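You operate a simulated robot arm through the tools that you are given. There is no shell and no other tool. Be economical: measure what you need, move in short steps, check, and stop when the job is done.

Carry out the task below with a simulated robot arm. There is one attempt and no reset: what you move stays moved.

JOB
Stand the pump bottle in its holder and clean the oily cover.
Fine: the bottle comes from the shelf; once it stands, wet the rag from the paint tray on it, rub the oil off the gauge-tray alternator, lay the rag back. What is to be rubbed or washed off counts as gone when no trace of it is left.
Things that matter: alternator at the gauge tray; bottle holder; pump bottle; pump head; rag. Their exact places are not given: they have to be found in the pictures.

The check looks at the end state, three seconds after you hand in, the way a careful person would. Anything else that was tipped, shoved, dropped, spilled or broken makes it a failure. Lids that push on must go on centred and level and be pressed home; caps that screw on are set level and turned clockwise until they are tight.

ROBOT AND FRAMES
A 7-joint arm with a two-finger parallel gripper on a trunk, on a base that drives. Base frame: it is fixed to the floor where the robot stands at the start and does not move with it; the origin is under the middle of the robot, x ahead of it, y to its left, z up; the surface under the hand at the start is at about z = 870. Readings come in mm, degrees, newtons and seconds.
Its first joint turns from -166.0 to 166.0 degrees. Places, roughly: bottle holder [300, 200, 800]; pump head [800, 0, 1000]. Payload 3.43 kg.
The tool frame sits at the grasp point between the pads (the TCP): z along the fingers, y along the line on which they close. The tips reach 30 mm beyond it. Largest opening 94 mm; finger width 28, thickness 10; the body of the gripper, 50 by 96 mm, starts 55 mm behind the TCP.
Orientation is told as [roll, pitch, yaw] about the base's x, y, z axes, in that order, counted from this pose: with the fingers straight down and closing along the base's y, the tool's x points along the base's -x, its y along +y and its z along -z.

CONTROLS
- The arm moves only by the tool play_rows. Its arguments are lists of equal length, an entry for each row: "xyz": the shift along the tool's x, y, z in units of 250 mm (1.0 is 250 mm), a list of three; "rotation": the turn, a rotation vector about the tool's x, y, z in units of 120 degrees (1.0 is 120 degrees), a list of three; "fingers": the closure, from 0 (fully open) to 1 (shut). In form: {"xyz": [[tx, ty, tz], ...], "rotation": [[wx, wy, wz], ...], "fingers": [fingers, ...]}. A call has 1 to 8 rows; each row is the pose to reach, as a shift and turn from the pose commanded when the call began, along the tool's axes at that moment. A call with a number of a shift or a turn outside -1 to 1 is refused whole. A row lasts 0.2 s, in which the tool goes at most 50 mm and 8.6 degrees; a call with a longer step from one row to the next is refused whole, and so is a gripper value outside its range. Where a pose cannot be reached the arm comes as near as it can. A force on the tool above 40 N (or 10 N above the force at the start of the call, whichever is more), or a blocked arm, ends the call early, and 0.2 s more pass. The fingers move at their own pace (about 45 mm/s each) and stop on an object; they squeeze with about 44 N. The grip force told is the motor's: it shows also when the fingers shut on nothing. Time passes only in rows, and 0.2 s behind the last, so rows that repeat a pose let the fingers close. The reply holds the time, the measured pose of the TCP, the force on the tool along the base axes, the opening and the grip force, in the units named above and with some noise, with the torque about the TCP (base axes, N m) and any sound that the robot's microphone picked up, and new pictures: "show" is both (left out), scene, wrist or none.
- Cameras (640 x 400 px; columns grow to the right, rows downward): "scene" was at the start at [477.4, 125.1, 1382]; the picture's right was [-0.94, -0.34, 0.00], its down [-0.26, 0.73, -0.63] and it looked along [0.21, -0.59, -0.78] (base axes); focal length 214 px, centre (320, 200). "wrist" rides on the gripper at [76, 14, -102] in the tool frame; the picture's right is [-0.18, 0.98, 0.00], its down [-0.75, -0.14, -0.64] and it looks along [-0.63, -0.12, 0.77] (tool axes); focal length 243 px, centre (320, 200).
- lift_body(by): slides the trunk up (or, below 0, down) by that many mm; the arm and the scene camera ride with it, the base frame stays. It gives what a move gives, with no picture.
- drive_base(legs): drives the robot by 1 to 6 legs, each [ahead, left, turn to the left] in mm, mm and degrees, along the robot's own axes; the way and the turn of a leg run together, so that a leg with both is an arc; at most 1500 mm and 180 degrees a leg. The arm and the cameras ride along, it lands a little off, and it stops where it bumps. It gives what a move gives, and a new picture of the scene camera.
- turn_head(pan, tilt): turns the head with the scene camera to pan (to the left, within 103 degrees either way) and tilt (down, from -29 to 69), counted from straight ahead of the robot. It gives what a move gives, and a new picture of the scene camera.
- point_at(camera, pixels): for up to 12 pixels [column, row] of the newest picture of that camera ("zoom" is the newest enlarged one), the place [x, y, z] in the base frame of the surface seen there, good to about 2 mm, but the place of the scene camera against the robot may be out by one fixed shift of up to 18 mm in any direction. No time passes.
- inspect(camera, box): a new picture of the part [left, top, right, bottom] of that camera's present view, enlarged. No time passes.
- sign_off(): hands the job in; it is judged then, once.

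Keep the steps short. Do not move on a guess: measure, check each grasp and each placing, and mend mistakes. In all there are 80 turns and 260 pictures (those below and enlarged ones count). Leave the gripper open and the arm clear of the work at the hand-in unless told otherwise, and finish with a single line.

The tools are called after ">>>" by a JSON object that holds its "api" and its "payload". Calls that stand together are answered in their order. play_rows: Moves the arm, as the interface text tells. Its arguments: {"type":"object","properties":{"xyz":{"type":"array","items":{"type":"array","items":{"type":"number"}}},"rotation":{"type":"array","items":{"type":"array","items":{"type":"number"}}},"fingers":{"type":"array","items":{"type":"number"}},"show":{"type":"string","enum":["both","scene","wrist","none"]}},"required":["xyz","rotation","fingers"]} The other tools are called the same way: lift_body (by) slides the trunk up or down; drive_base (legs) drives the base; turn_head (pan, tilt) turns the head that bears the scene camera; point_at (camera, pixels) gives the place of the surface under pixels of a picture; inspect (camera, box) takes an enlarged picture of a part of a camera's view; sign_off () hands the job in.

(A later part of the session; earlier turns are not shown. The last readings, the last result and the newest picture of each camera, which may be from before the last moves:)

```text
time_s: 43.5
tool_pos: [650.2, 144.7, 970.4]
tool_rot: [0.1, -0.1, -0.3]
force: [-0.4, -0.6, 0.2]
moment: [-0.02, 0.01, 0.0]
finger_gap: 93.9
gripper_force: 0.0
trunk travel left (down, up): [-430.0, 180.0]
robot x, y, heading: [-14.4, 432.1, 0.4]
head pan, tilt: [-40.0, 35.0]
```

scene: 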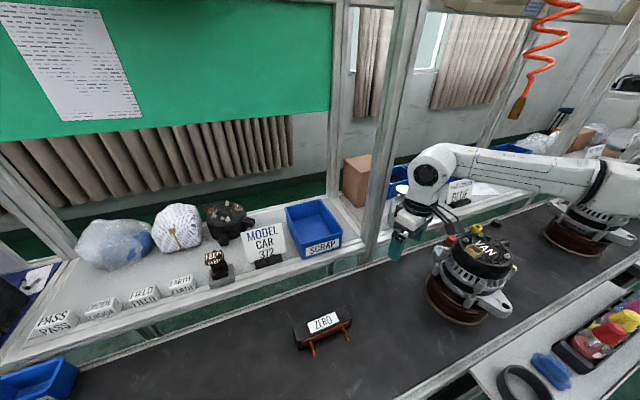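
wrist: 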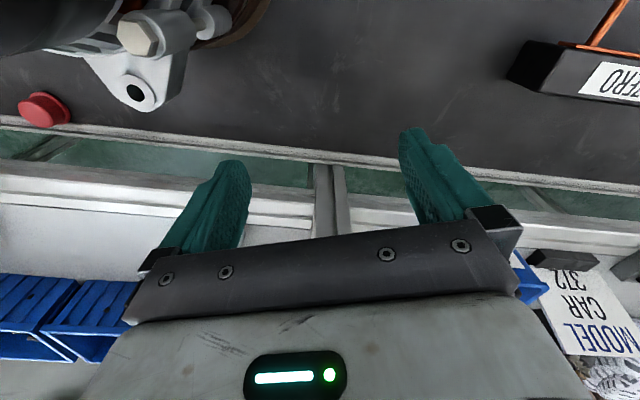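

Hose bottom is about 1265 and the forearm top about 1225, which is clear. I'll check the VAN alternator's extent near the hand's path.

>>> {"api": "point_at", "payload": {"camera": "wrist", "pixels": [[130, 103], [140, 35], [200, 20], [42, 108], [240, 10], [210, 210], [80, 150]]}}

>>> {"api": "play_rows", "payload": {"xyz": [[-0.1, 0, 0], [-0.14, -0.12, 0], [-0.14, -0.3, 0]], "rotation": [[0, 0, 0], [0, 0, 0], [0, 0, 0]], "fingers": [0, 0, 0]}}

```text
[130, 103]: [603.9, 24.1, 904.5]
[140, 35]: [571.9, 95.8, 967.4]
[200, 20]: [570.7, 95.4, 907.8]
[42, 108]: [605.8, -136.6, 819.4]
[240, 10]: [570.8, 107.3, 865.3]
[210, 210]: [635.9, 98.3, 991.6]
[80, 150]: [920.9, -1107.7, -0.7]
```

```text
time_s: 44.2
tool_pos: [678.1, 133.2, 971.9]
tool_rot: [0.0, 0.0, -0.3]
force: [-0.7, 0.9, 0.6]
moment: [-0.04, 0.03, 0.02]
finger_gap: 94.3
gripper_force: 0.1
out of reach, approached as far as the arm can: row 2, 3
trunk travel left (down, up): [-430.0, 180.0]
robot x, y, heading: [-17.3, 432.8, 0.3]
head pan, tilt: [-40.0, 35.0]
```

scene: 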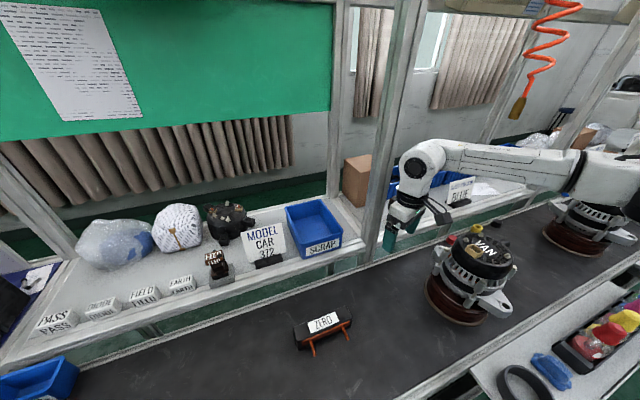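
wrist: 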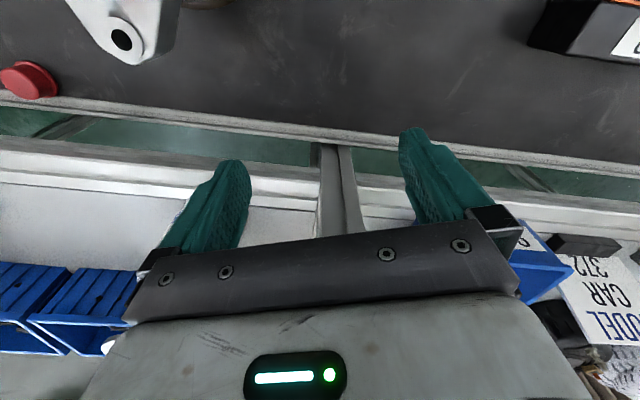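

The reach limit is suspicious at this distance, so a joint limit is more likely. I'll turn the tool to line up with the arm direction (yaw about -25°) and pull back slightly.

>>> {"api": "play_rows", "payload": {"xyz": [[0.05, 0, 0], [0.1, 0, 0], [0.1, 0, 0], [0.1, 0, 0]], "rotation": [[0, 0, 0.06], [0, 0, 0.12], [0, 0, 0.18], [0, 0, 0.21]], "fingers": [0, 0, 0, 0], "show": "none"}}

```text
time_s: 45.2
tool_pos: [654.4, 134.6, 970.7]
tool_rot: [0.1, -0.1, -25.6]
force: [0.2, -0.3, 0.6]
moment: [-0.04, -0.02, 0.01]
finger_gap: 94.0
gripper_force: 0.1
trunk travel left (down, up): [-430.0, 180.0]
robot x, y, heading: [-18.5, 430.5, -0.1]
head pan, tilt: [-40.0, 35.0]
```

>>> {"api": "play_rows", "payload": {"xyz": [[-0.06, -0.08, 0], [-0.12, -0.16, 0], [-0.18, -0.24, 0], [-0.227, -0.298, 0], [-0.227, -0.298, 0]], "rotation": [[0, 0, 0], [0, 0, 0], [0, 0, 0], [0, 0, 0], [0, 0, 0]], "fingers": [0, 0, 0, 0, 0]}}

```text
time_s: 46.5
tool_pos: [674.4, 42.1, 970.4]
tool_rot: [0.1, 0.0, -25.5]
force: [-0.1, 0.5, -0.4]
moment: [0.03, 0.02, 0.04]
finger_gap: 93.9
gripper_force: 0.0
trunk travel left (down, up): [-430.0, 180.0]
robot x, y, heading: [-17.3, 432.3, -0.2]
head pan, tilt: [-40.0, 35.0]
```

scene: 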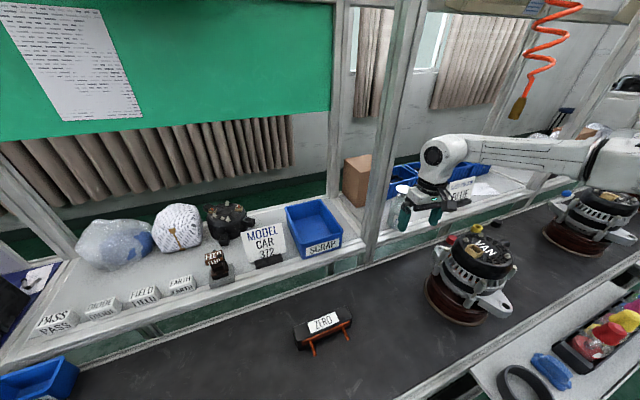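
wrist: 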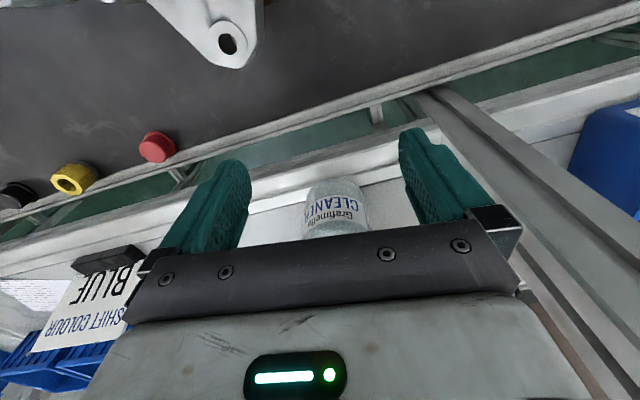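

The yaw fix worked, and the bottle sits between the fingers in view. I'll check the bottle position from here.

>>> {"api": "point_at", "payload": {"camera": "wrist", "pixels": [[336, 185], [336, 215], [310, 200], [362, 200], [336, 230], [250, 200], [402, 170]]}}

>>> {"api": "inspect", "payload": {"camera": "scene", "box": [360, 120, 500, 250]}}

```text
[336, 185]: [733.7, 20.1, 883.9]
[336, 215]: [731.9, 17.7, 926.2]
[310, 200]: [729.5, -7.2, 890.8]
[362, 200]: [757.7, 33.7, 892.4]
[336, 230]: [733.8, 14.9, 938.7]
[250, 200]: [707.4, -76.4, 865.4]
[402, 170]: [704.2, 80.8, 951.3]
```

```text
3.08 times, centred on (430, 185) of scene
```

zoom: 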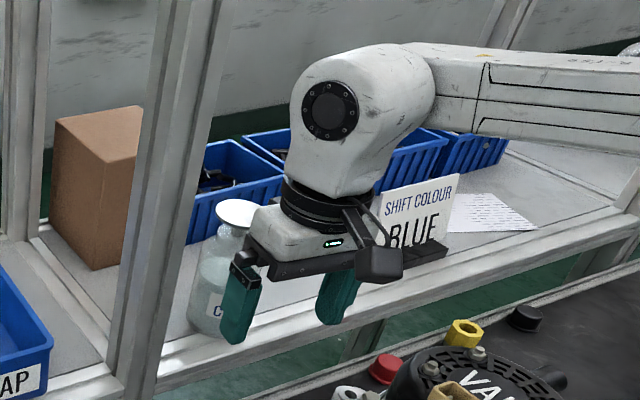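

The body fits a circle of radius 31 centred on (759,2). I'll slide in 93 mm and drop 4 mm.

>>> {"api": "play_rows", "payload": {"xyz": [[-0.08, 0.001, 0.017], [-0.16, 0.001, 0.017], [-0.24, 0.001, 0.017], [-0.31, 0.001, 0.017], [-0.3745, 0.001, 0.017], [-0.3745, 0.001, 0.017]], "rotation": [[0, 0, 0], [0, 0, 0], [0, 0, 0], [0, 0, 0], [0, 0, 0], [0, 0, 0]], "fingers": [0, 0, 0, 0, 0, 0]}}

>>> {"api": "inspect", "payload": {"camera": "scene", "box": [360, 120, 500, 250]}}

```text
time_s: 47.9
tool_pos: [753.7, 5.9, 965.2]
tool_rot: [0.0, -0.1, -25.5]
force: [0.0, 0.5, 0.0]
moment: [0.02, -0.02, -0.03]
finger_gap: 94.0
gripper_force: 0.0
out of reach, approached as far as the arm can: row 5, 6
trunk travel left (down, up): [-430.0, 180.0]
robot x, y, heading: [-18.0, 427.5, 0.4]
head pan, tilt: [-40.0, 35.0]
```

scene: 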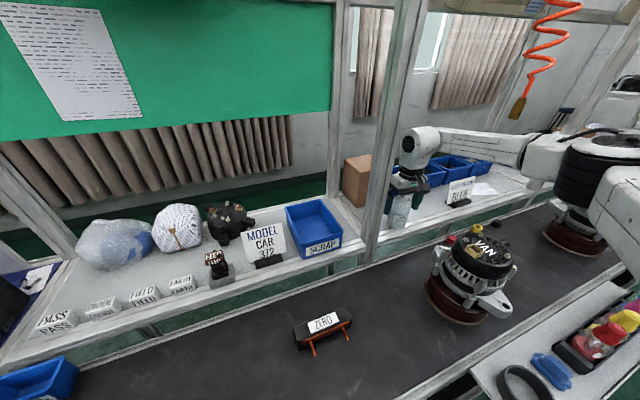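
wrist: 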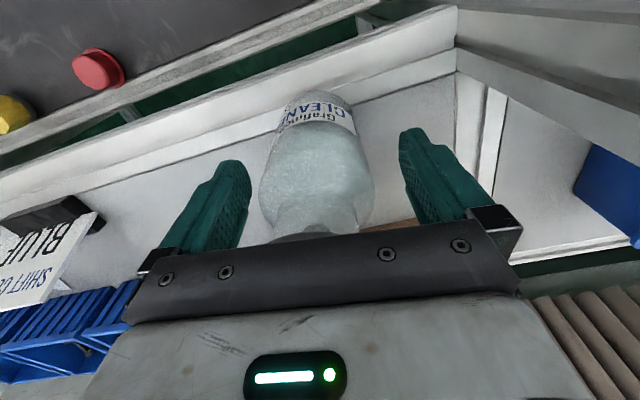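

```text
3.08 times, centred on (430, 185) of scene
```

zoom: 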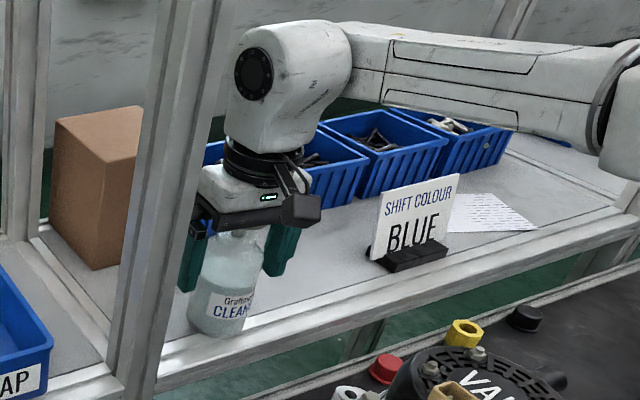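

It stopped 6 mm short of centre, which is fine for the wide pads. Closing the fingers.

>>> {"api": "play_rows", "payload": {"xyz": [[0, 0, 0], [0, 0, 0], [0, 0, 0], [0, 0, 0], [0, 0, 0]], "rotation": [[0, 0, 0], [0, 0, 0], [0, 0, 0], [0, 0, 0], [0, 0, 0]], "fingers": [0.2, 0.4, 1, 1, 1]}}

```text
time_s: 49.0
tool_pos: [753.3, 4.6, 964.0]
tool_rot: [0.0, -0.1, -25.4]
force: [-0.4, -2.2, 0.9]
moment: [-0.04, 0.06, -0.02]
finger_gap: 66.5
gripper_force: 44.5
trunk travel left (down, up): [-430.0, 180.0]
robot x, y, heading: [-19.7, 431.1, 0.2]
head pan, tilt: [-40.0, 35.0]
```

scene: 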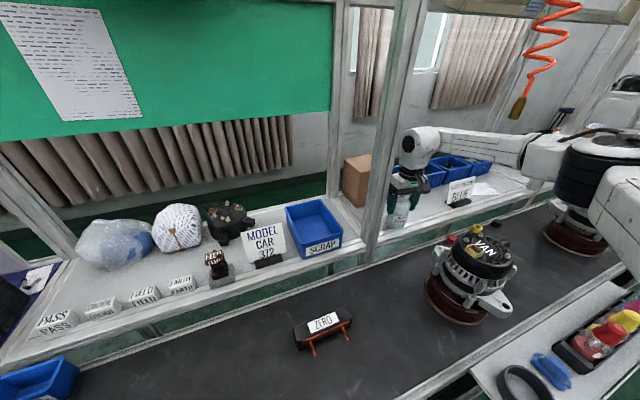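
wrist: 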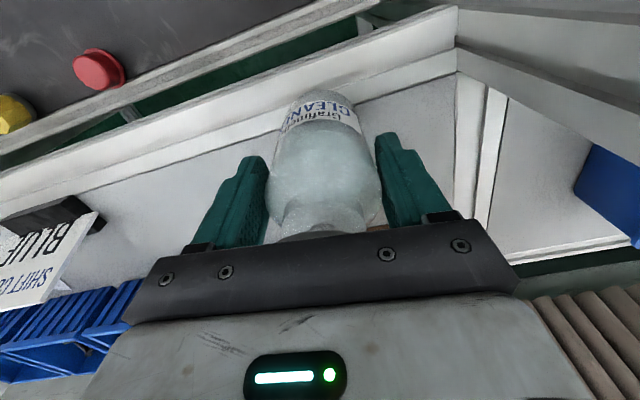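

Gripped at a 66 mm opening. I'll lift 15 mm, retract along the approach, then swing left away from the hose and the alternator.

>>> {"api": "play_rows", "payload": {"xyz": [[0, 0, -0.06], [0.1, 0, -0.06], [0.22, 0, -0.06], [0.36, 0.04, -0.06], [0.44, 0.16, -0.06], [0.54, 0.3, -0.06], [0.65, 0.42, -0.06], [0.745, 0.51, -0.06]], "rotation": [[0, 0, 0], [0, 0, 0], [0, 0, 0], [0, 0, 0], [0, 0, 0], [0, 0, 0], [0, 0, 0], [0, 0, 0]], "fingers": [1, 1, 1, 1, 1, 1, 1, 1]}}

```text
time_s: 50.9
tool_pos: [637.5, 202.5, 979.8]
tool_rot: [-0.1, 0.0, -25.5]
force: [-0.2, 0.0, -2.9]
moment: [0.03, 0.04, -0.01]
finger_gap: 66.4
gripper_force: 43.3
trunk travel left (down, up): [-430.0, 180.0]
robot x, y, heading: [-14.7, 431.6, -0.1]
head pan, tilt: [-40.0, 35.0]
```

scene: 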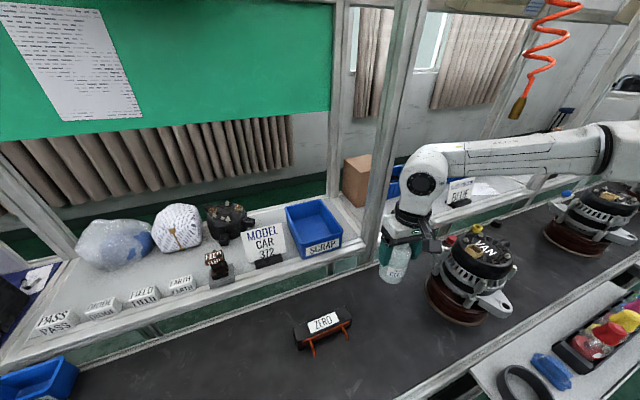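
wrist: 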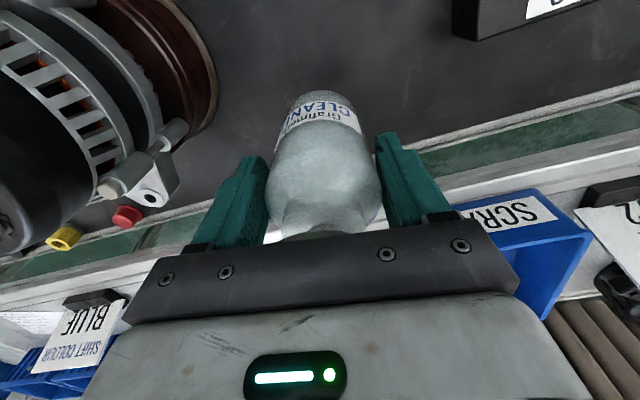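

>>> {"api": "play_rows", "payload": {"xyz": [[0.1, 0.05, -0.08], [0.22, 0.06, -0.16], [0.35, 0.06, -0.24], [0.5, 0.04, -0.24], [0.65, 0.02, -0.24], [0.78, -0.02, -0.24], [0.9, -0.04, -0.24], [0.9, -0.04, -0.24]], "rotation": [[0, 0, 0], [0, 0, 0], [0, 0, 0], [0, 0, 0], [0, 0, 0], [0, 0, 0], [0, 0, 0], [0, 0, 0]], "fingers": [1, 1, 1, 1, 1, 1, 1, 1]}}

>>> {"api": "turn_head", "payload": {"pan": -75, "tilt": 60}}

```text
time_s: 52.6
tool_pos: [451.7, 270.7, 1041.0]
tool_rot: [0.0, 0.0, -25.4]
force: [-0.5, -0.1, -3.9]
moment: [0.01, 0.04, 0.0]
finger_gap: 66.7
gripper_force: 43.7
out of reach, approached as far as the arm can: row 6, 7, 8
trunk travel left (down, up): [-430.0, 180.0]
robot x, y, heading: [-13.2, 432.8, 0.1]
head pan, tilt: [-40.0, 35.0]
```

scene: 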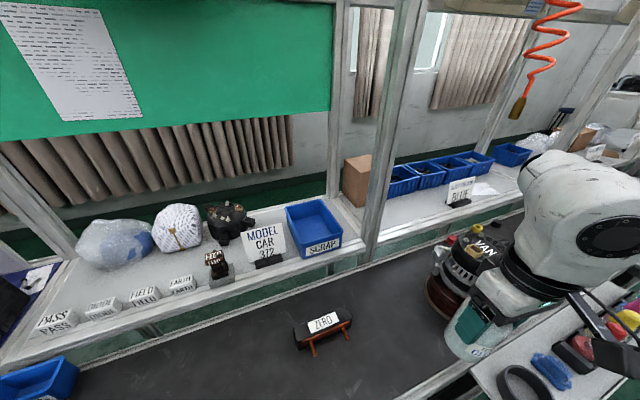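
wrist: 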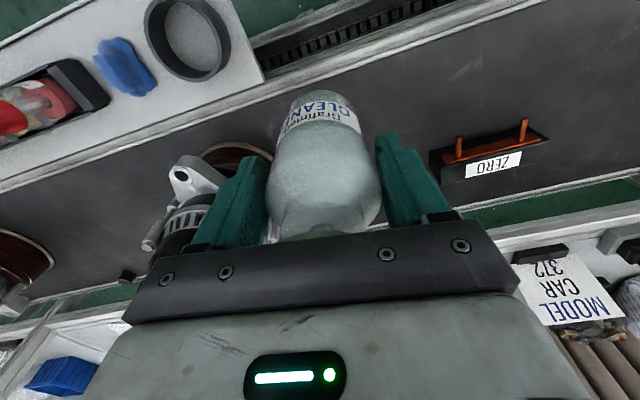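

```text
time_s: 53.7
tool_pos: [451.2, 271.0, 1040.1]
tool_rot: [-0.1, 0.0, -25.6]
force: [-0.7, 0.0, -3.7]
moment: [0.04, 0.05, -0.01]
finger_gap: 66.6
gripper_force: 43.8
trunk travel left (down, up): [-430.0, 180.0]
robot x, y, heading: [-15.8, 432.8, -0.1]
head pan, tilt: [-75.0, 60.0]
```

scene: 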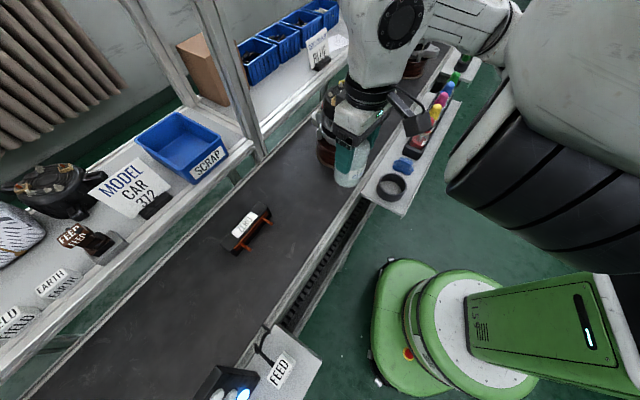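

A joint limit again. I'll try turning the yaw back toward 0 while moving.

>>> {"api": "play_rows", "payload": {"xyz": [[0, 0, 0], [0, 0, 0], [0, 0, 0], [0.08, 0, 0], [0.16, 0, 0], [0.24, 0, 0]], "rotation": [[0, 0, -0.07], [0, 0, -0.14], [0, 0, -0.21], [0, 0, -0.21], [0, 0, -0.21], [0, 0, -0.21]], "fingers": [1, 1, 1, 1, 1, 1]}}

```text
time_s: 55.1
tool_pos: [442.3, 263.0, 1040.7]
tool_rot: [0.0, -0.1, -0.3]
force: [-0.5, 0.0, -4.6]
moment: [0.0, 0.05, -0.02]
finger_gap: 66.3
gripper_force: 44.0
out of reach, approached as far as the arm can: row 4, 5, 6
trunk travel left (down, up): [-430.0, 180.0]
robot x, y, heading: [-16.1, 430.5, 0.1]
head pan, tilt: [-75.0, 60.0]
```

scene: 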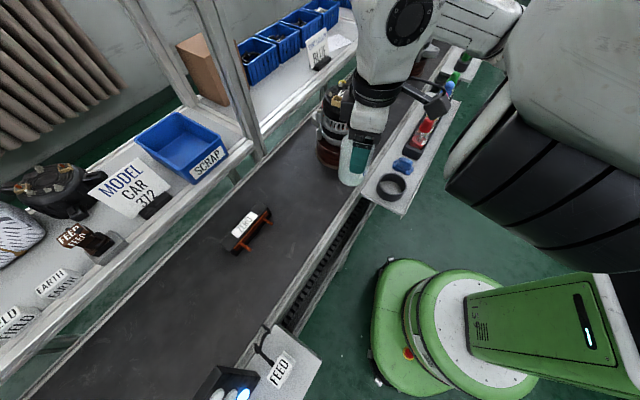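
wrist: 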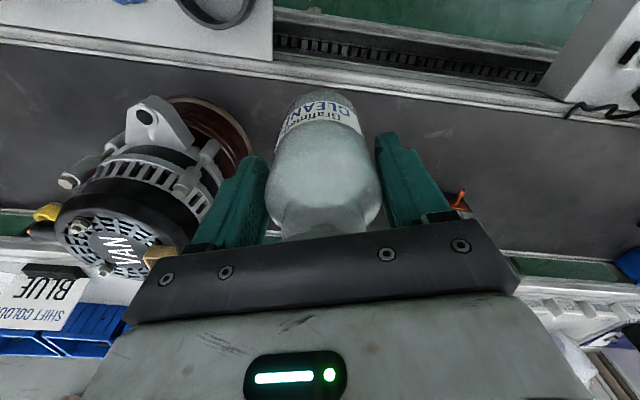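

The limit is an inner-radius one, at roughly 490 mm from the axis. I'll drive 220 mm left and turn 40° right, so the holder sits about 600 mm ahead of the arm.

>>> {"api": "drive_base", "payload": {"legs": [[0, 220, 0], [0, 0, -40]]}}

>>> {"api": "turn_head", "payload": {"pan": -30, "tilt": 55}}

```text
time_s: 58.6
tool_pos: [228.6, 228.7, 1041.7]
tool_rot: [0.0, 0.0, -40.1]
force: [0.4, 0.8, -2.9]
moment: [0.05, 0.05, 0.01]
finger_gap: 66.4
gripper_force: 43.8
trunk travel left (down, up): [-430.0, 180.0]
robot x, y, heading: [-13.3, 653.0, -39.7]
head pan, tilt: [-75.0, 60.0]
```

scene: 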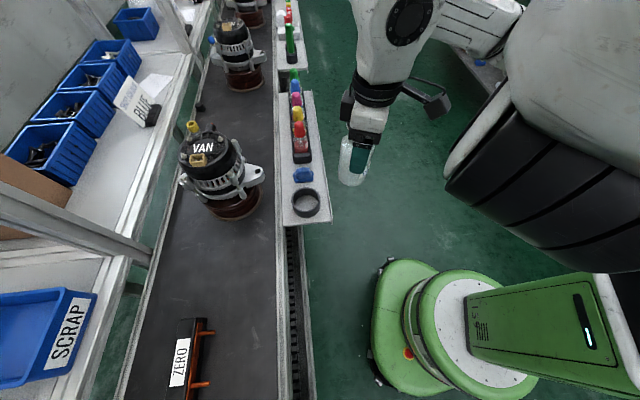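

```text
time_s: 59.7
tool_pos: [228.3, 227.9, 1041.9]
tool_rot: [0.1, -0.1, -40.1]
force: [0.0, 0.2, -4.0]
moment: [0.03, 0.04, -0.03]
finger_gap: 66.4
gripper_force: 44.2
trunk travel left (down, up): [-430.0, 180.0]
robot x, y, heading: [-16.5, 648.1, -39.6]
head pan, tilt: [-30.0, 55.0]
```

scene: 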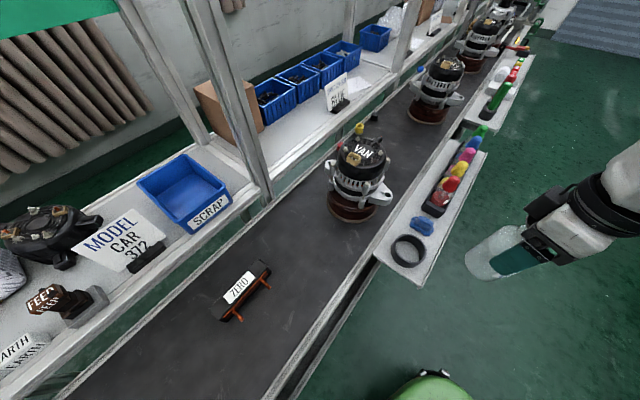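

>>> {"api": "inspect", "payload": {"camera": "wrist", "box": [0, 0, 640, 400]}}

>>> {"api": "inspect", "payload": {"camera": "scene", "box": [370, 120, 530, 300]}}

```text
1.00 times, centred on (320, 200) of wrist (not enlarged: the box is as wide or as high as the picture)
```

zoom: 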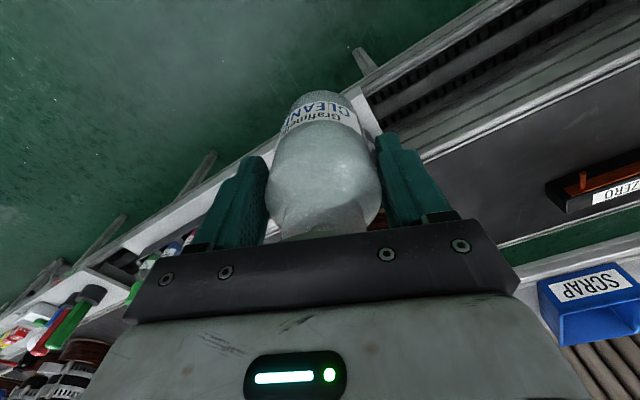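

```text
2.22 times, centred on (450, 210) of scene
```

zoom: 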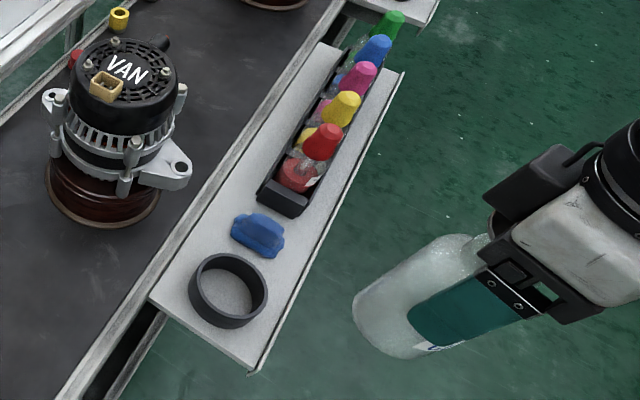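

The bottle and hand hide the holder from the wrist camera. I'll move the hand so the holder appears to the left of the fingers.

>>> {"api": "play_rows", "payload": {"xyz": [[0, 0.12, 0], [-0.05, 0.28, 0], [-0.15, 0.42, 0], [-0.28, 0.52, 0], [-0.42, 0.6, 0], [-0.55, 0.62, 0], [-0.6, 0.62, 0], [-0.6, 0.62, 0]], "rotation": [[0, 0, 0], [0, 0, 0], [0, 0, 0], [0, 0, 0], [0, 0, 0], [0, 0, 0], [0, 0, 0], [0, 0, 0]], "fingers": [1, 1, 1, 1, 1, 1, 1, 1]}}

```text
time_s: 61.5
tool_pos: [443.4, 250.2, 1040.1]
tool_rot: [0.0, 0.0, -40.1]
force: [0.2, 1.0, -4.1]
moment: [0.05, 0.05, 0.05]
finger_gap: 66.2
gripper_force: 44.0
out of reach, approached as far as the arm can: row 1, 2, 3, 4
trunk travel left (down, up): [-430.0, 180.0]
robot x, y, heading: [-14.7, 654.1, -39.9]
head pan, tilt: [-30.0, 55.0]
```

scene: 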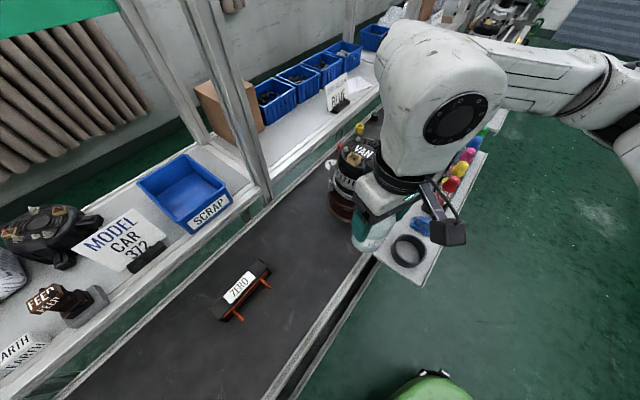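
wrist: 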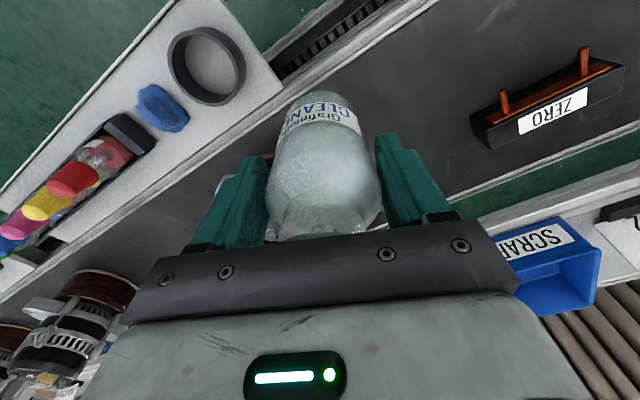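

Now the holder, rag and paint tray are visible. I'll enlarge this view and measure.

>>> {"api": "inspect", "payload": {"camera": "wrist", "box": [130, 10, 270, 140]}}

>>> {"api": "point_at", "payload": {"camera": "wrist", "pixels": [[170, 65], [243, 65], [206, 29], [206, 101], [207, 65], [150, 95], [175, 110], [262, 75], [160, 108], [120, 60]]}}

```text
3.08 times, centred on (200, 75) of wrist
```

zoom: 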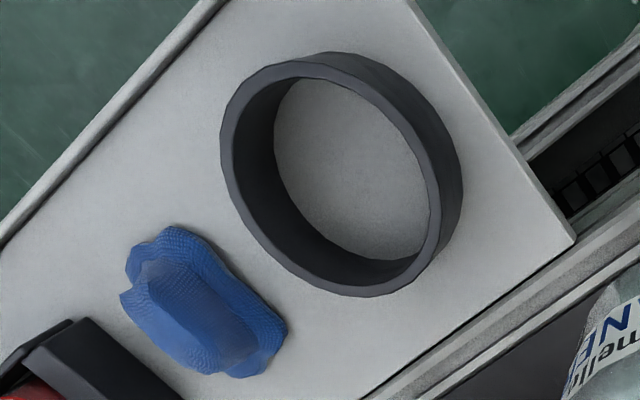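

```text
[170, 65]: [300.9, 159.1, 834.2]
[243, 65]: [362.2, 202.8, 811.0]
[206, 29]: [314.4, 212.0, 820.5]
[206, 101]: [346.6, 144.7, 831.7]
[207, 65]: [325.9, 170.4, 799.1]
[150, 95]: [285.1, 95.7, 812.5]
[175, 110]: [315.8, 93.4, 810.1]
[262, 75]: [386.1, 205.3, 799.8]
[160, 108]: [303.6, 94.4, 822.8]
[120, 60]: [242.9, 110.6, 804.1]
```

>>> {"api": "point_at", "payload": {"camera": "zoom", "pixels": [[229, 150], [300, 69], [434, 200], [372, 290], [262, 237], [395, 115], [245, 100], [320, 282], [425, 245], [360, 85], [205, 300], [340, 180]]}}

```text
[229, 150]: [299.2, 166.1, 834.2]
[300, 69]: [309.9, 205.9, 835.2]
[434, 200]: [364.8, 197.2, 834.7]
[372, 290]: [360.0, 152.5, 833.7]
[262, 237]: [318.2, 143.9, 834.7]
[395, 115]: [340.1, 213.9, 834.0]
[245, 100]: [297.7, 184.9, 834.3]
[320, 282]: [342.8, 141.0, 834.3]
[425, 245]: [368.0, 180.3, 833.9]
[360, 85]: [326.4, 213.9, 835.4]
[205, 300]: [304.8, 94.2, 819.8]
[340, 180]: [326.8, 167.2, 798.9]
```

Tray surface z=799. The ring centre is ≈(333,177.5), mid-rim radius 36.7, rim z 834. Next I'll measure exactly where the bottle axis sits in the hand.

>>> {"api": "inspect", "payload": {"camera": "wrist", "box": [240, 70, 400, 250]}}

>>> {"api": "point_at", "payload": {"camera": "wrist", "pixels": [[320, 98], [300, 100], [340, 105], [320, 120], [290, 125], [350, 125], [320, 150], [280, 155], [365, 155], [325, 180], [275, 180], [374, 180]]}}

```text
2.22 times, centred on (320, 160) of wrist
```

zoom: 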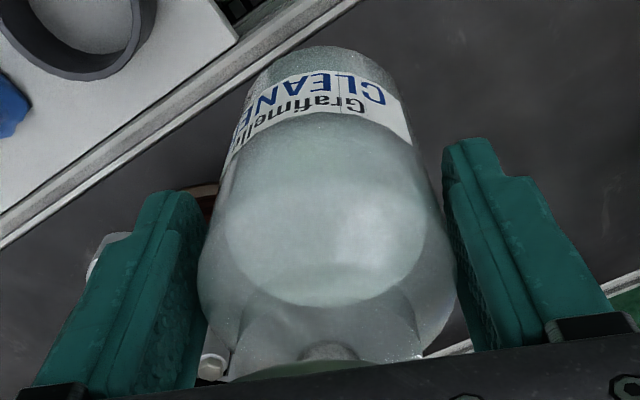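

```text
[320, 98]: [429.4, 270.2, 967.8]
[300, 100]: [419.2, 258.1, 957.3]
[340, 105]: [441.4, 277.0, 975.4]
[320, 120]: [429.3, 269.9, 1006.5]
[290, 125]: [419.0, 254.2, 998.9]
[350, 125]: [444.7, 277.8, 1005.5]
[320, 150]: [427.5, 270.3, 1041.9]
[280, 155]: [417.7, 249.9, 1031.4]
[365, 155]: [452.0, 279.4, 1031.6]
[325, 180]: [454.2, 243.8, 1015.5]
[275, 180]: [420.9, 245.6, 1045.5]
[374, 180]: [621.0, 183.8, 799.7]
```

In the tool frame, the bottle axis is 7 mm ahead of the TCP and upright, with radius about 32.5. I'll move over the ring and hover about 10 mm above the rim.

>>> {"api": "play_rows", "payload": {"xyz": [[0.05, -0.15, 0], [0.1, -0.3, 0], [0.15, -0.42, 0], [0.178, -0.509, 0], [0.178, -0.509, 0.15], [0.178, -0.509, 0.29], [0.178, -0.509, 0.385], [0.178, -0.509, 0.385]], "rotation": [[0, 0, 0], [0, 0, 0], [0, 0, 0], [0, 0, 0], [0, 0, 0], [0, 0, 0], [0, 0, 0], [0, 0, 0]], "fingers": [1, 1, 1, 1, 1, 1, 1, 1]}}

>>> {"api": "inspect", "payload": {"camera": "wrist", "box": [240, 40, 420, 200]}}

>>> {"api": "inspect", "payload": {"camera": "scene", "box": [340, 180, 500, 300]}}

```text
time_s: 63.3
tool_pos: [326.6, 182.1, 943.2]
tool_rot: [0.0, 0.0, -40.1]
force: [-0.2, 0.9, -3.7]
moment: [0.02, 0.06, 0.01]
finger_gap: 66.2
gripper_force: 44.1
trunk travel left (down, up): [-430.0, 180.0]
robot x, y, heading: [-13.4, 649.6, -40.0]
head pan, tilt: [-30.0, 55.0]
```

scene: 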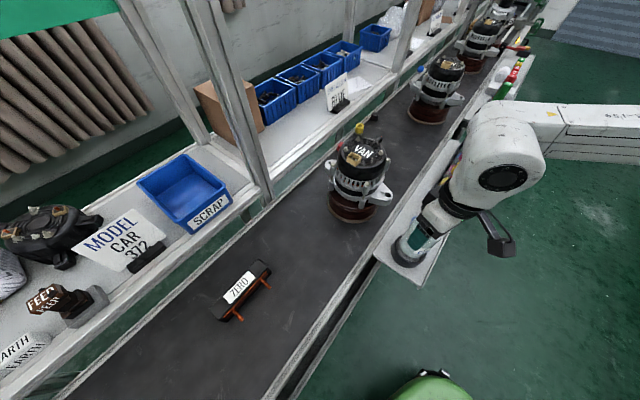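
wrist: 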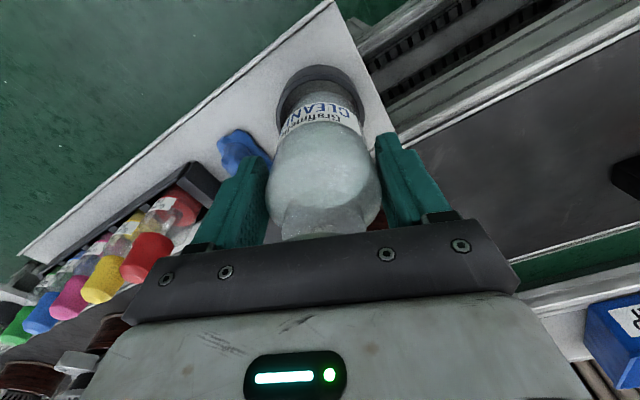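

```text
2.50 times, centred on (330, 120) of wrist
```

zoom: 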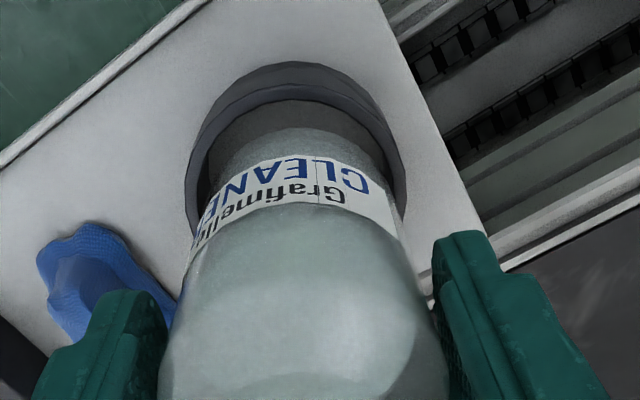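

```text
3.33 times, centred on (420, 240) of scene
```

zoom: 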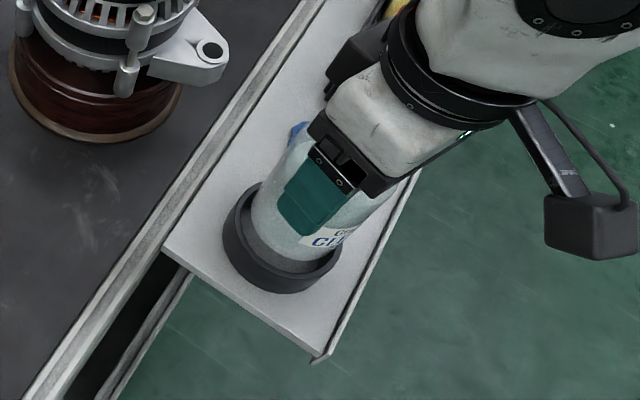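

Both views show the bottle bottom inside the ring outline. I'll lower it slowly, ending at contact.

>>> {"api": "play_rows", "payload": {"xyz": [[0, 0, 0.04], [0, 0, 0.08], [0, 0, 0.12], [0, 0, 0.15], [0, 0, 0.175], [0, 0, 0.19], [0, 0, 0.196]], "rotation": [[0, 0, 0], [0, 0, 0], [0, 0, 0], [0, 0, 0], [0, 0, 0], [0, 0, 0], [0, 0, 0]], "fingers": [1, 1, 1, 1, 1, 1, 1]}}

>>> {"api": "inspect", "payload": {"camera": "scene", "box": [340, 180, 500, 300]}}

```text
time_s: 64.9
tool_pos: [326.8, 183.1, 895.9]
tool_rot: [0.1, -0.1, -40.2]
force: [-0.3, 0.0, -3.2]
moment: [0.02, 0.05, -0.01]
finger_gap: 66.4
gripper_force: 44.2
trunk travel left (down, up): [-430.0, 180.0]
robot x, y, heading: [-15.1, 651.3, -39.8]
head pan, tilt: [-30.0, 55.0]
```

scene: 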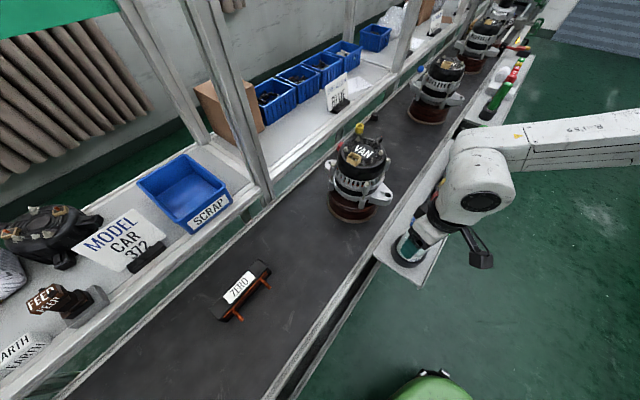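
wrist: 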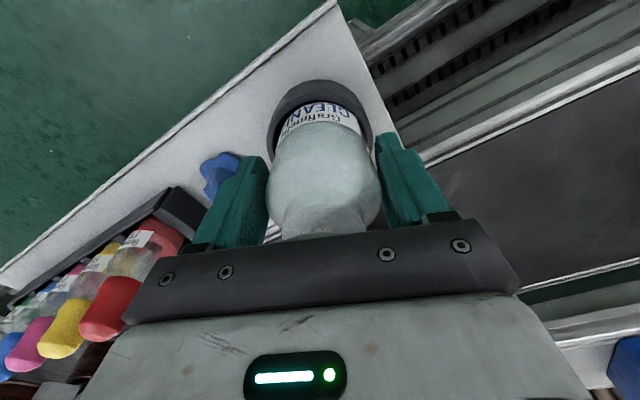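

```text
3.33 times, centred on (420, 240) of scene
```

zoom: 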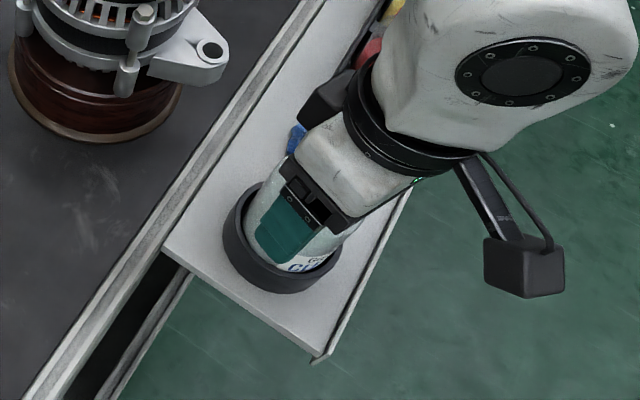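

>>> {"api": "play_rows", "payload": {"xyz": [[0, 0, 0.008], [0, 0, 0.014], [0, 0, 0.014]], "rotation": [[0, 0, 0], [0, 0, 0], [0, 0, 0]], "fingers": [1, 1, 1], "show": "none"}}

>>> {"api": "point_at", "payload": {"camera": "wrist", "pixels": [[110, 310], [55, 300], [222, 170], [180, 215]]}}

```text
time_s: 65.7
tool_pos: [326.8, 182.3, 894.1]
tool_rot: [0.1, -0.1, -40.2]
force: [-4.7, 0.4, 34.3]
moment: [0.05, 0.13, -0.13]
finger_gap: 66.4
gripper_force: 43.9
trunk travel left (down, up): [-430.0, 180.0]
robot x, y, heading: [-16.9, 651.3, -39.9]
head pan, tilt: [-30.0, 55.0]
```

```text
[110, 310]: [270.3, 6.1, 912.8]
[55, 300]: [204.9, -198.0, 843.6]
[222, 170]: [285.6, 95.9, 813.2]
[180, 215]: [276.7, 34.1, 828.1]
```

It's seated on the tray (34 N, z 894). I'll ease up, release, and retreat straight up.

>>> {"api": "play_rows", "payload": {"xyz": [[0, 0, -0.008], [0, 0, -0.008], [0, 0, -0.008], [0, 0, -0.008], [0, 0, -0.1], [0, 0, -0.28], [0, 0, -0.46], [0, 0, -0.62]], "rotation": [[0, 0, 0], [0, 0, 0], [0, 0, 0], [0, 0, 0], [0, 0, 0], [0, 0, 0], [0, 0, 0], [0, 0, 0]], "fingers": [0.6, 0, 0, 0, 0, 0, 0, 0]}}

>>> {"api": "inspect", "payload": {"camera": "scene", "box": [340, 150, 500, 300]}}

```text
time_s: 67.5
tool_pos: [327.2, 184.0, 1045.4]
tool_rot: [0.0, 0.0, -40.2]
force: [0.0, -0.2, -0.8]
moment: [-0.02, -0.02, -0.02]
finger_gap: 94.0
gripper_force: 0.0
trunk travel left (down, up): [-430.0, 180.0]
robot x, y, heading: [-17.1, 655.8, -39.6]
head pan, tilt: [-30.0, 55.0]
```

scene: 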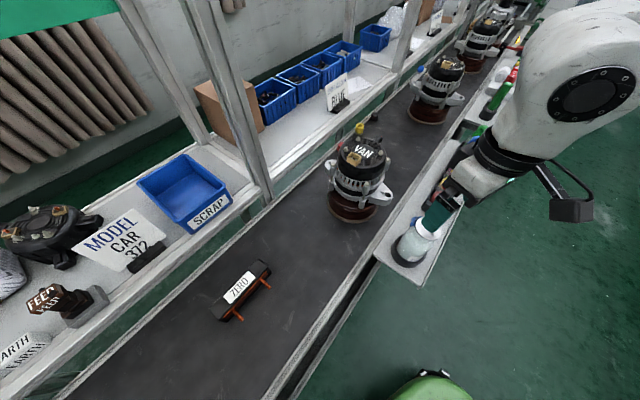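
wrist: 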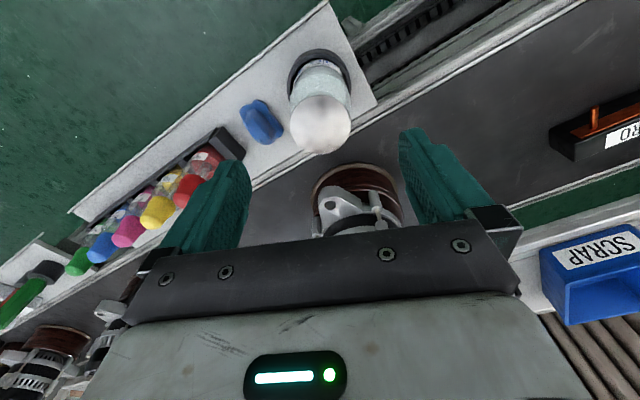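

```text
2.67 times, centred on (420, 225) of scene
```

zoom: 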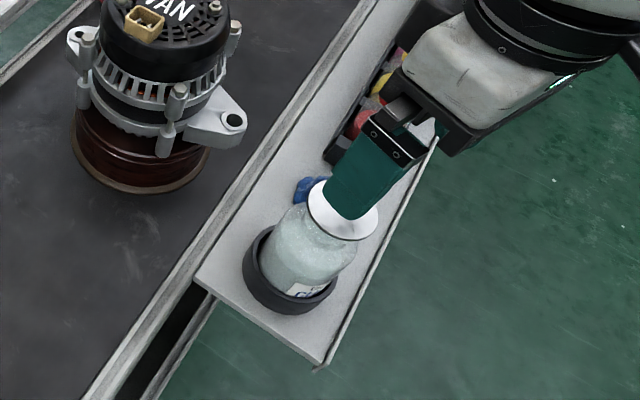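

The bottle stands in its holder. I'll measure the pump head, the rag and the nearby tray.

>>> {"api": "inspect", "payload": {"camera": "wrist", "box": [210, 40, 370, 170]}}

>>> {"api": "point_at", "payload": {"camera": "zoom", "pixels": [[440, 285], [335, 285], [540, 285], [440, 190], [440, 380], [205, 200], [165, 145], [250, 260], [175, 225], [240, 170], [110, 290]]}}

```text
3.08 times, centred on (290, 105) of wrist
```

zoom: 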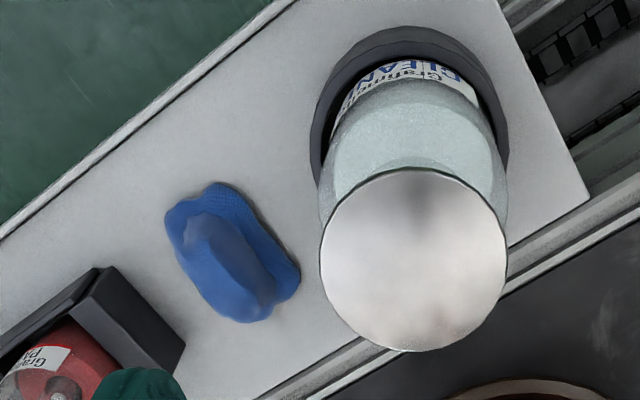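

```text
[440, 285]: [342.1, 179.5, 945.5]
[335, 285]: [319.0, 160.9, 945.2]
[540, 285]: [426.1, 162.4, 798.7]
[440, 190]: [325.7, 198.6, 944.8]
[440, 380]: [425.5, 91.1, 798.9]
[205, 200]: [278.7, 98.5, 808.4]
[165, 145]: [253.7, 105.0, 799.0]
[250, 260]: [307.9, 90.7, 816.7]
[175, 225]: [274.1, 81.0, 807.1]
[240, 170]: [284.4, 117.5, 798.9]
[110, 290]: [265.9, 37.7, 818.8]
```

>>> {"api": "point_at", "payload": {"camera": "zoom", "pixels": [[200, 215], [215, 235], [230, 260], [245, 285], [260, 300], [200, 240], [240, 225], [265, 250], [215, 280], [290, 275], [235, 312], [180, 205]]}}

```text
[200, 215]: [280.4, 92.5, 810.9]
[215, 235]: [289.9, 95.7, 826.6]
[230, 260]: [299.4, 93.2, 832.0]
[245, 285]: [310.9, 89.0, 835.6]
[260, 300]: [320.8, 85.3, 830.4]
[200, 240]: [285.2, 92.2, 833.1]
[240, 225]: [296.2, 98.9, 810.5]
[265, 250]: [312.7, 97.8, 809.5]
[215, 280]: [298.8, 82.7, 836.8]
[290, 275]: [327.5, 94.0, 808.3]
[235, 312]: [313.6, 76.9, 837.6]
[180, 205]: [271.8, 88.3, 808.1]
```

The rag's crown is at about (301,87), top z≈836, with its ridge along about -21°. I'll check the paint-tray edge before choosing the finger opening.

>>> {"api": "point_at", "payload": {"camera": "zoom", "pixels": [[180, 345], [145, 305], [115, 272], [175, 365], [255, 210], [275, 235], [225, 185], [300, 290], [250, 325], [160, 370], [170, 320]]}}

```text
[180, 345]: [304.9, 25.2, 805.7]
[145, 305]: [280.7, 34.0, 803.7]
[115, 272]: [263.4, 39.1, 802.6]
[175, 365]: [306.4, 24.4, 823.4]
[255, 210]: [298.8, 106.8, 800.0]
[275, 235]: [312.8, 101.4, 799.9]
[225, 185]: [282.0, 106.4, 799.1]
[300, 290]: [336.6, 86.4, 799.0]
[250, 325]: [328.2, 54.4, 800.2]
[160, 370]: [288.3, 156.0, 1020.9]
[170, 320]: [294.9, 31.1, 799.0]
```

The paint tray is clear. I'll move above the rag, yaw -21°, half open (about 47 mm), and descend to just above it.

>>> {"api": "play_rows", "payload": {"xyz": [[-0.06, -0.12, 0], [-0.12, -0.25, 0], [-0.171, -0.364, 0], [-0.171, -0.364, 0.15], [-0.171, -0.364, 0.32], [-0.171, -0.364, 0.48], [-0.171, -0.364, 0.6], [-0.171, -0.364, 0.68]], "rotation": [[0, 0, -0.06], [0, 0, -0.12], [0, 0, -0.16], [0, 0, -0.16], [0, 0, -0.16], [0, 0, -0.16], [0, 0, -0.16], [0, 0, -0.16]], "fingers": [0.5, 0.5, 0.5, 0.5, 0.5, 0.5, 0.5, 0.5]}}

>>> {"api": "inspect", "payload": {"camera": "wrist", "box": [200, 60, 440, 260]}}

```text
time_s: 69.3
tool_pos: [301.9, 104.3, 944.8]
tool_rot: [0.7, -1.5, -23.1]
force: [1.2, 0.0, -0.6]
moment: [0.02, -0.06, -0.01]
finger_gap: 47.0
gripper_force: 0.1
out of reach, approached as far as the arm can: row 3, 4, 5, 6, 7, 8
trunk travel left (down, up): [-430.0, 180.0]
robot x, y, heading: [-21.2, 649.7, -39.6]
head pan, tilt: [-30.0, 55.0]
```

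scene: 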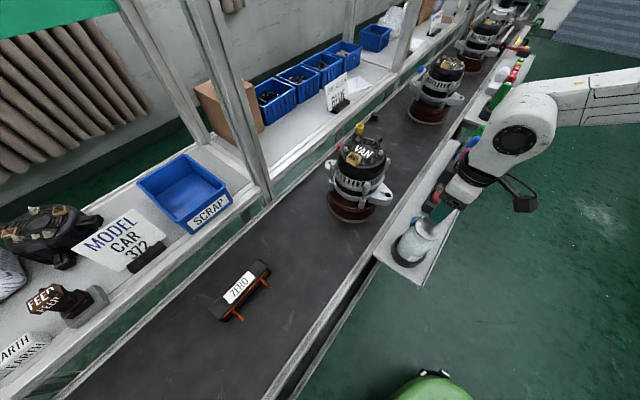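
wrist: 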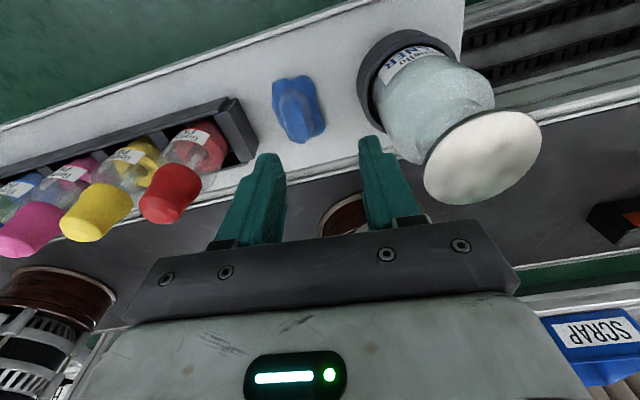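

```text
2.00 times, centred on (320, 160) of wrist
```

zoom: 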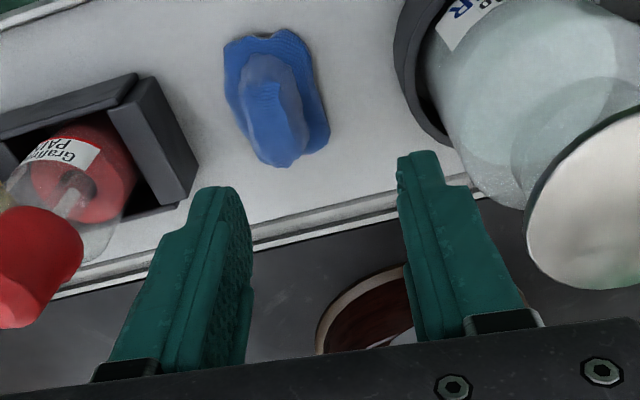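

A joint limit again as yaw rises. I'll use yaw ≈ -40° instead, which is good enough across the ridge, and correct the slight tilt.

>>> {"api": "play_rows", "payload": {"xyz": [[0, 0, 0], [-0.01, -0.03, 0], [-0.023, -0.065, 0], [-0.023, -0.065, 0.1], [-0.023, -0.065, 0.2], [-0.023, -0.065, 0.26]], "rotation": [[0.01, 0.009, 0.06], [0.01, 0.009, 0.12], [0.01, 0.009, 0.14], [0.01, 0.009, 0.14], [0.01, 0.009, 0.14], [0.01, 0.009, 0.14]], "fingers": [0.5, 0.5, 0.5, 0.5, 0.5, 0.5]}}

>>> {"api": "inspect", "payload": {"camera": "wrist", "box": [200, 60, 440, 260]}}

```text
time_s: 70.7
tool_pos: [303.1, 84.0, 879.7]
tool_rot: [-1.3, 0.8, -37.7]
force: [0.7, -0.3, 0.1]
moment: [0.01, 0.02, 0.0]
finger_gap: 47.1
gripper_force: 0.0
trunk travel left (down, up): [-430.0, 180.0]
robot x, y, heading: [-16.7, 651.4, -39.7]
head pan, tilt: [-30.0, 55.0]
```

scene: 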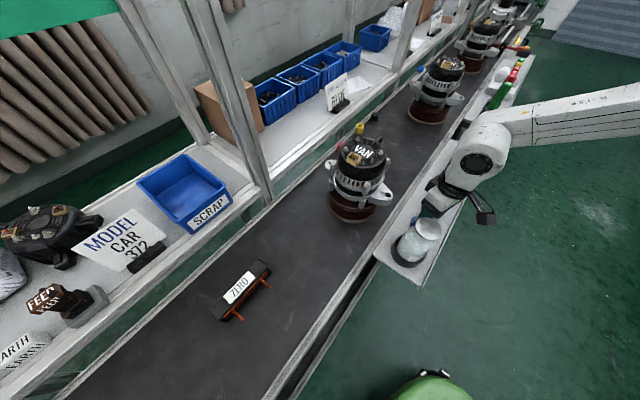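
wrist: 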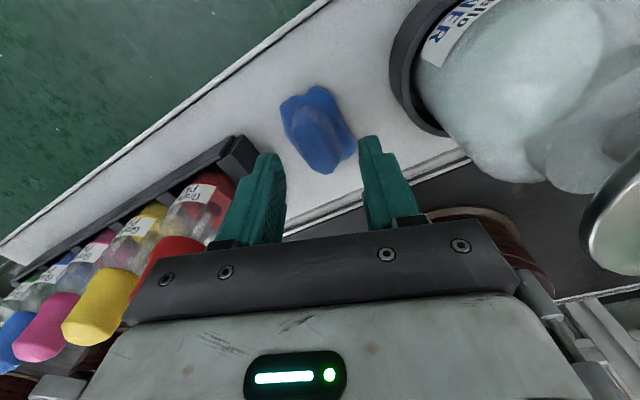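

```text
2.00 times, centred on (320, 160) of wrist
```

zoom: 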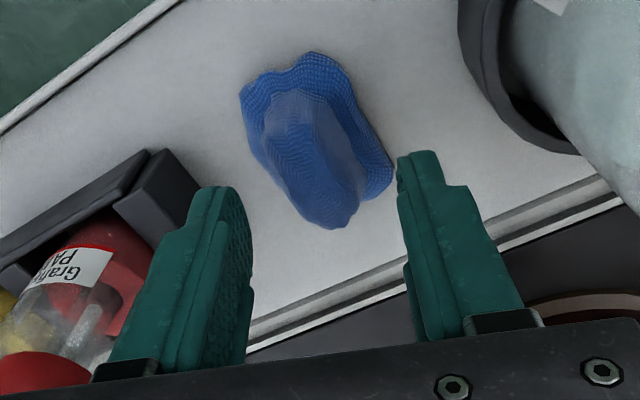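

>>> {"api": "point_at", "payload": {"camera": "zoom", "pixels": [[290, 110], [305, 150], [325, 190], [335, 215], [280, 150], [310, 210], [330, 140], [350, 180], [255, 110], [370, 165], [320, 65]]}}

```text
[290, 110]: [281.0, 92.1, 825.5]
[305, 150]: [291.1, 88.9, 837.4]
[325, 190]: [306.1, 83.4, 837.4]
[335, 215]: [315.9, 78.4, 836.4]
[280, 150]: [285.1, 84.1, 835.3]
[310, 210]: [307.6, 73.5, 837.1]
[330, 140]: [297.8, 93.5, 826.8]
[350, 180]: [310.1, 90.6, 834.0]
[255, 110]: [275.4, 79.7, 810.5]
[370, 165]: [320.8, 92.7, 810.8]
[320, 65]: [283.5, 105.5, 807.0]
```

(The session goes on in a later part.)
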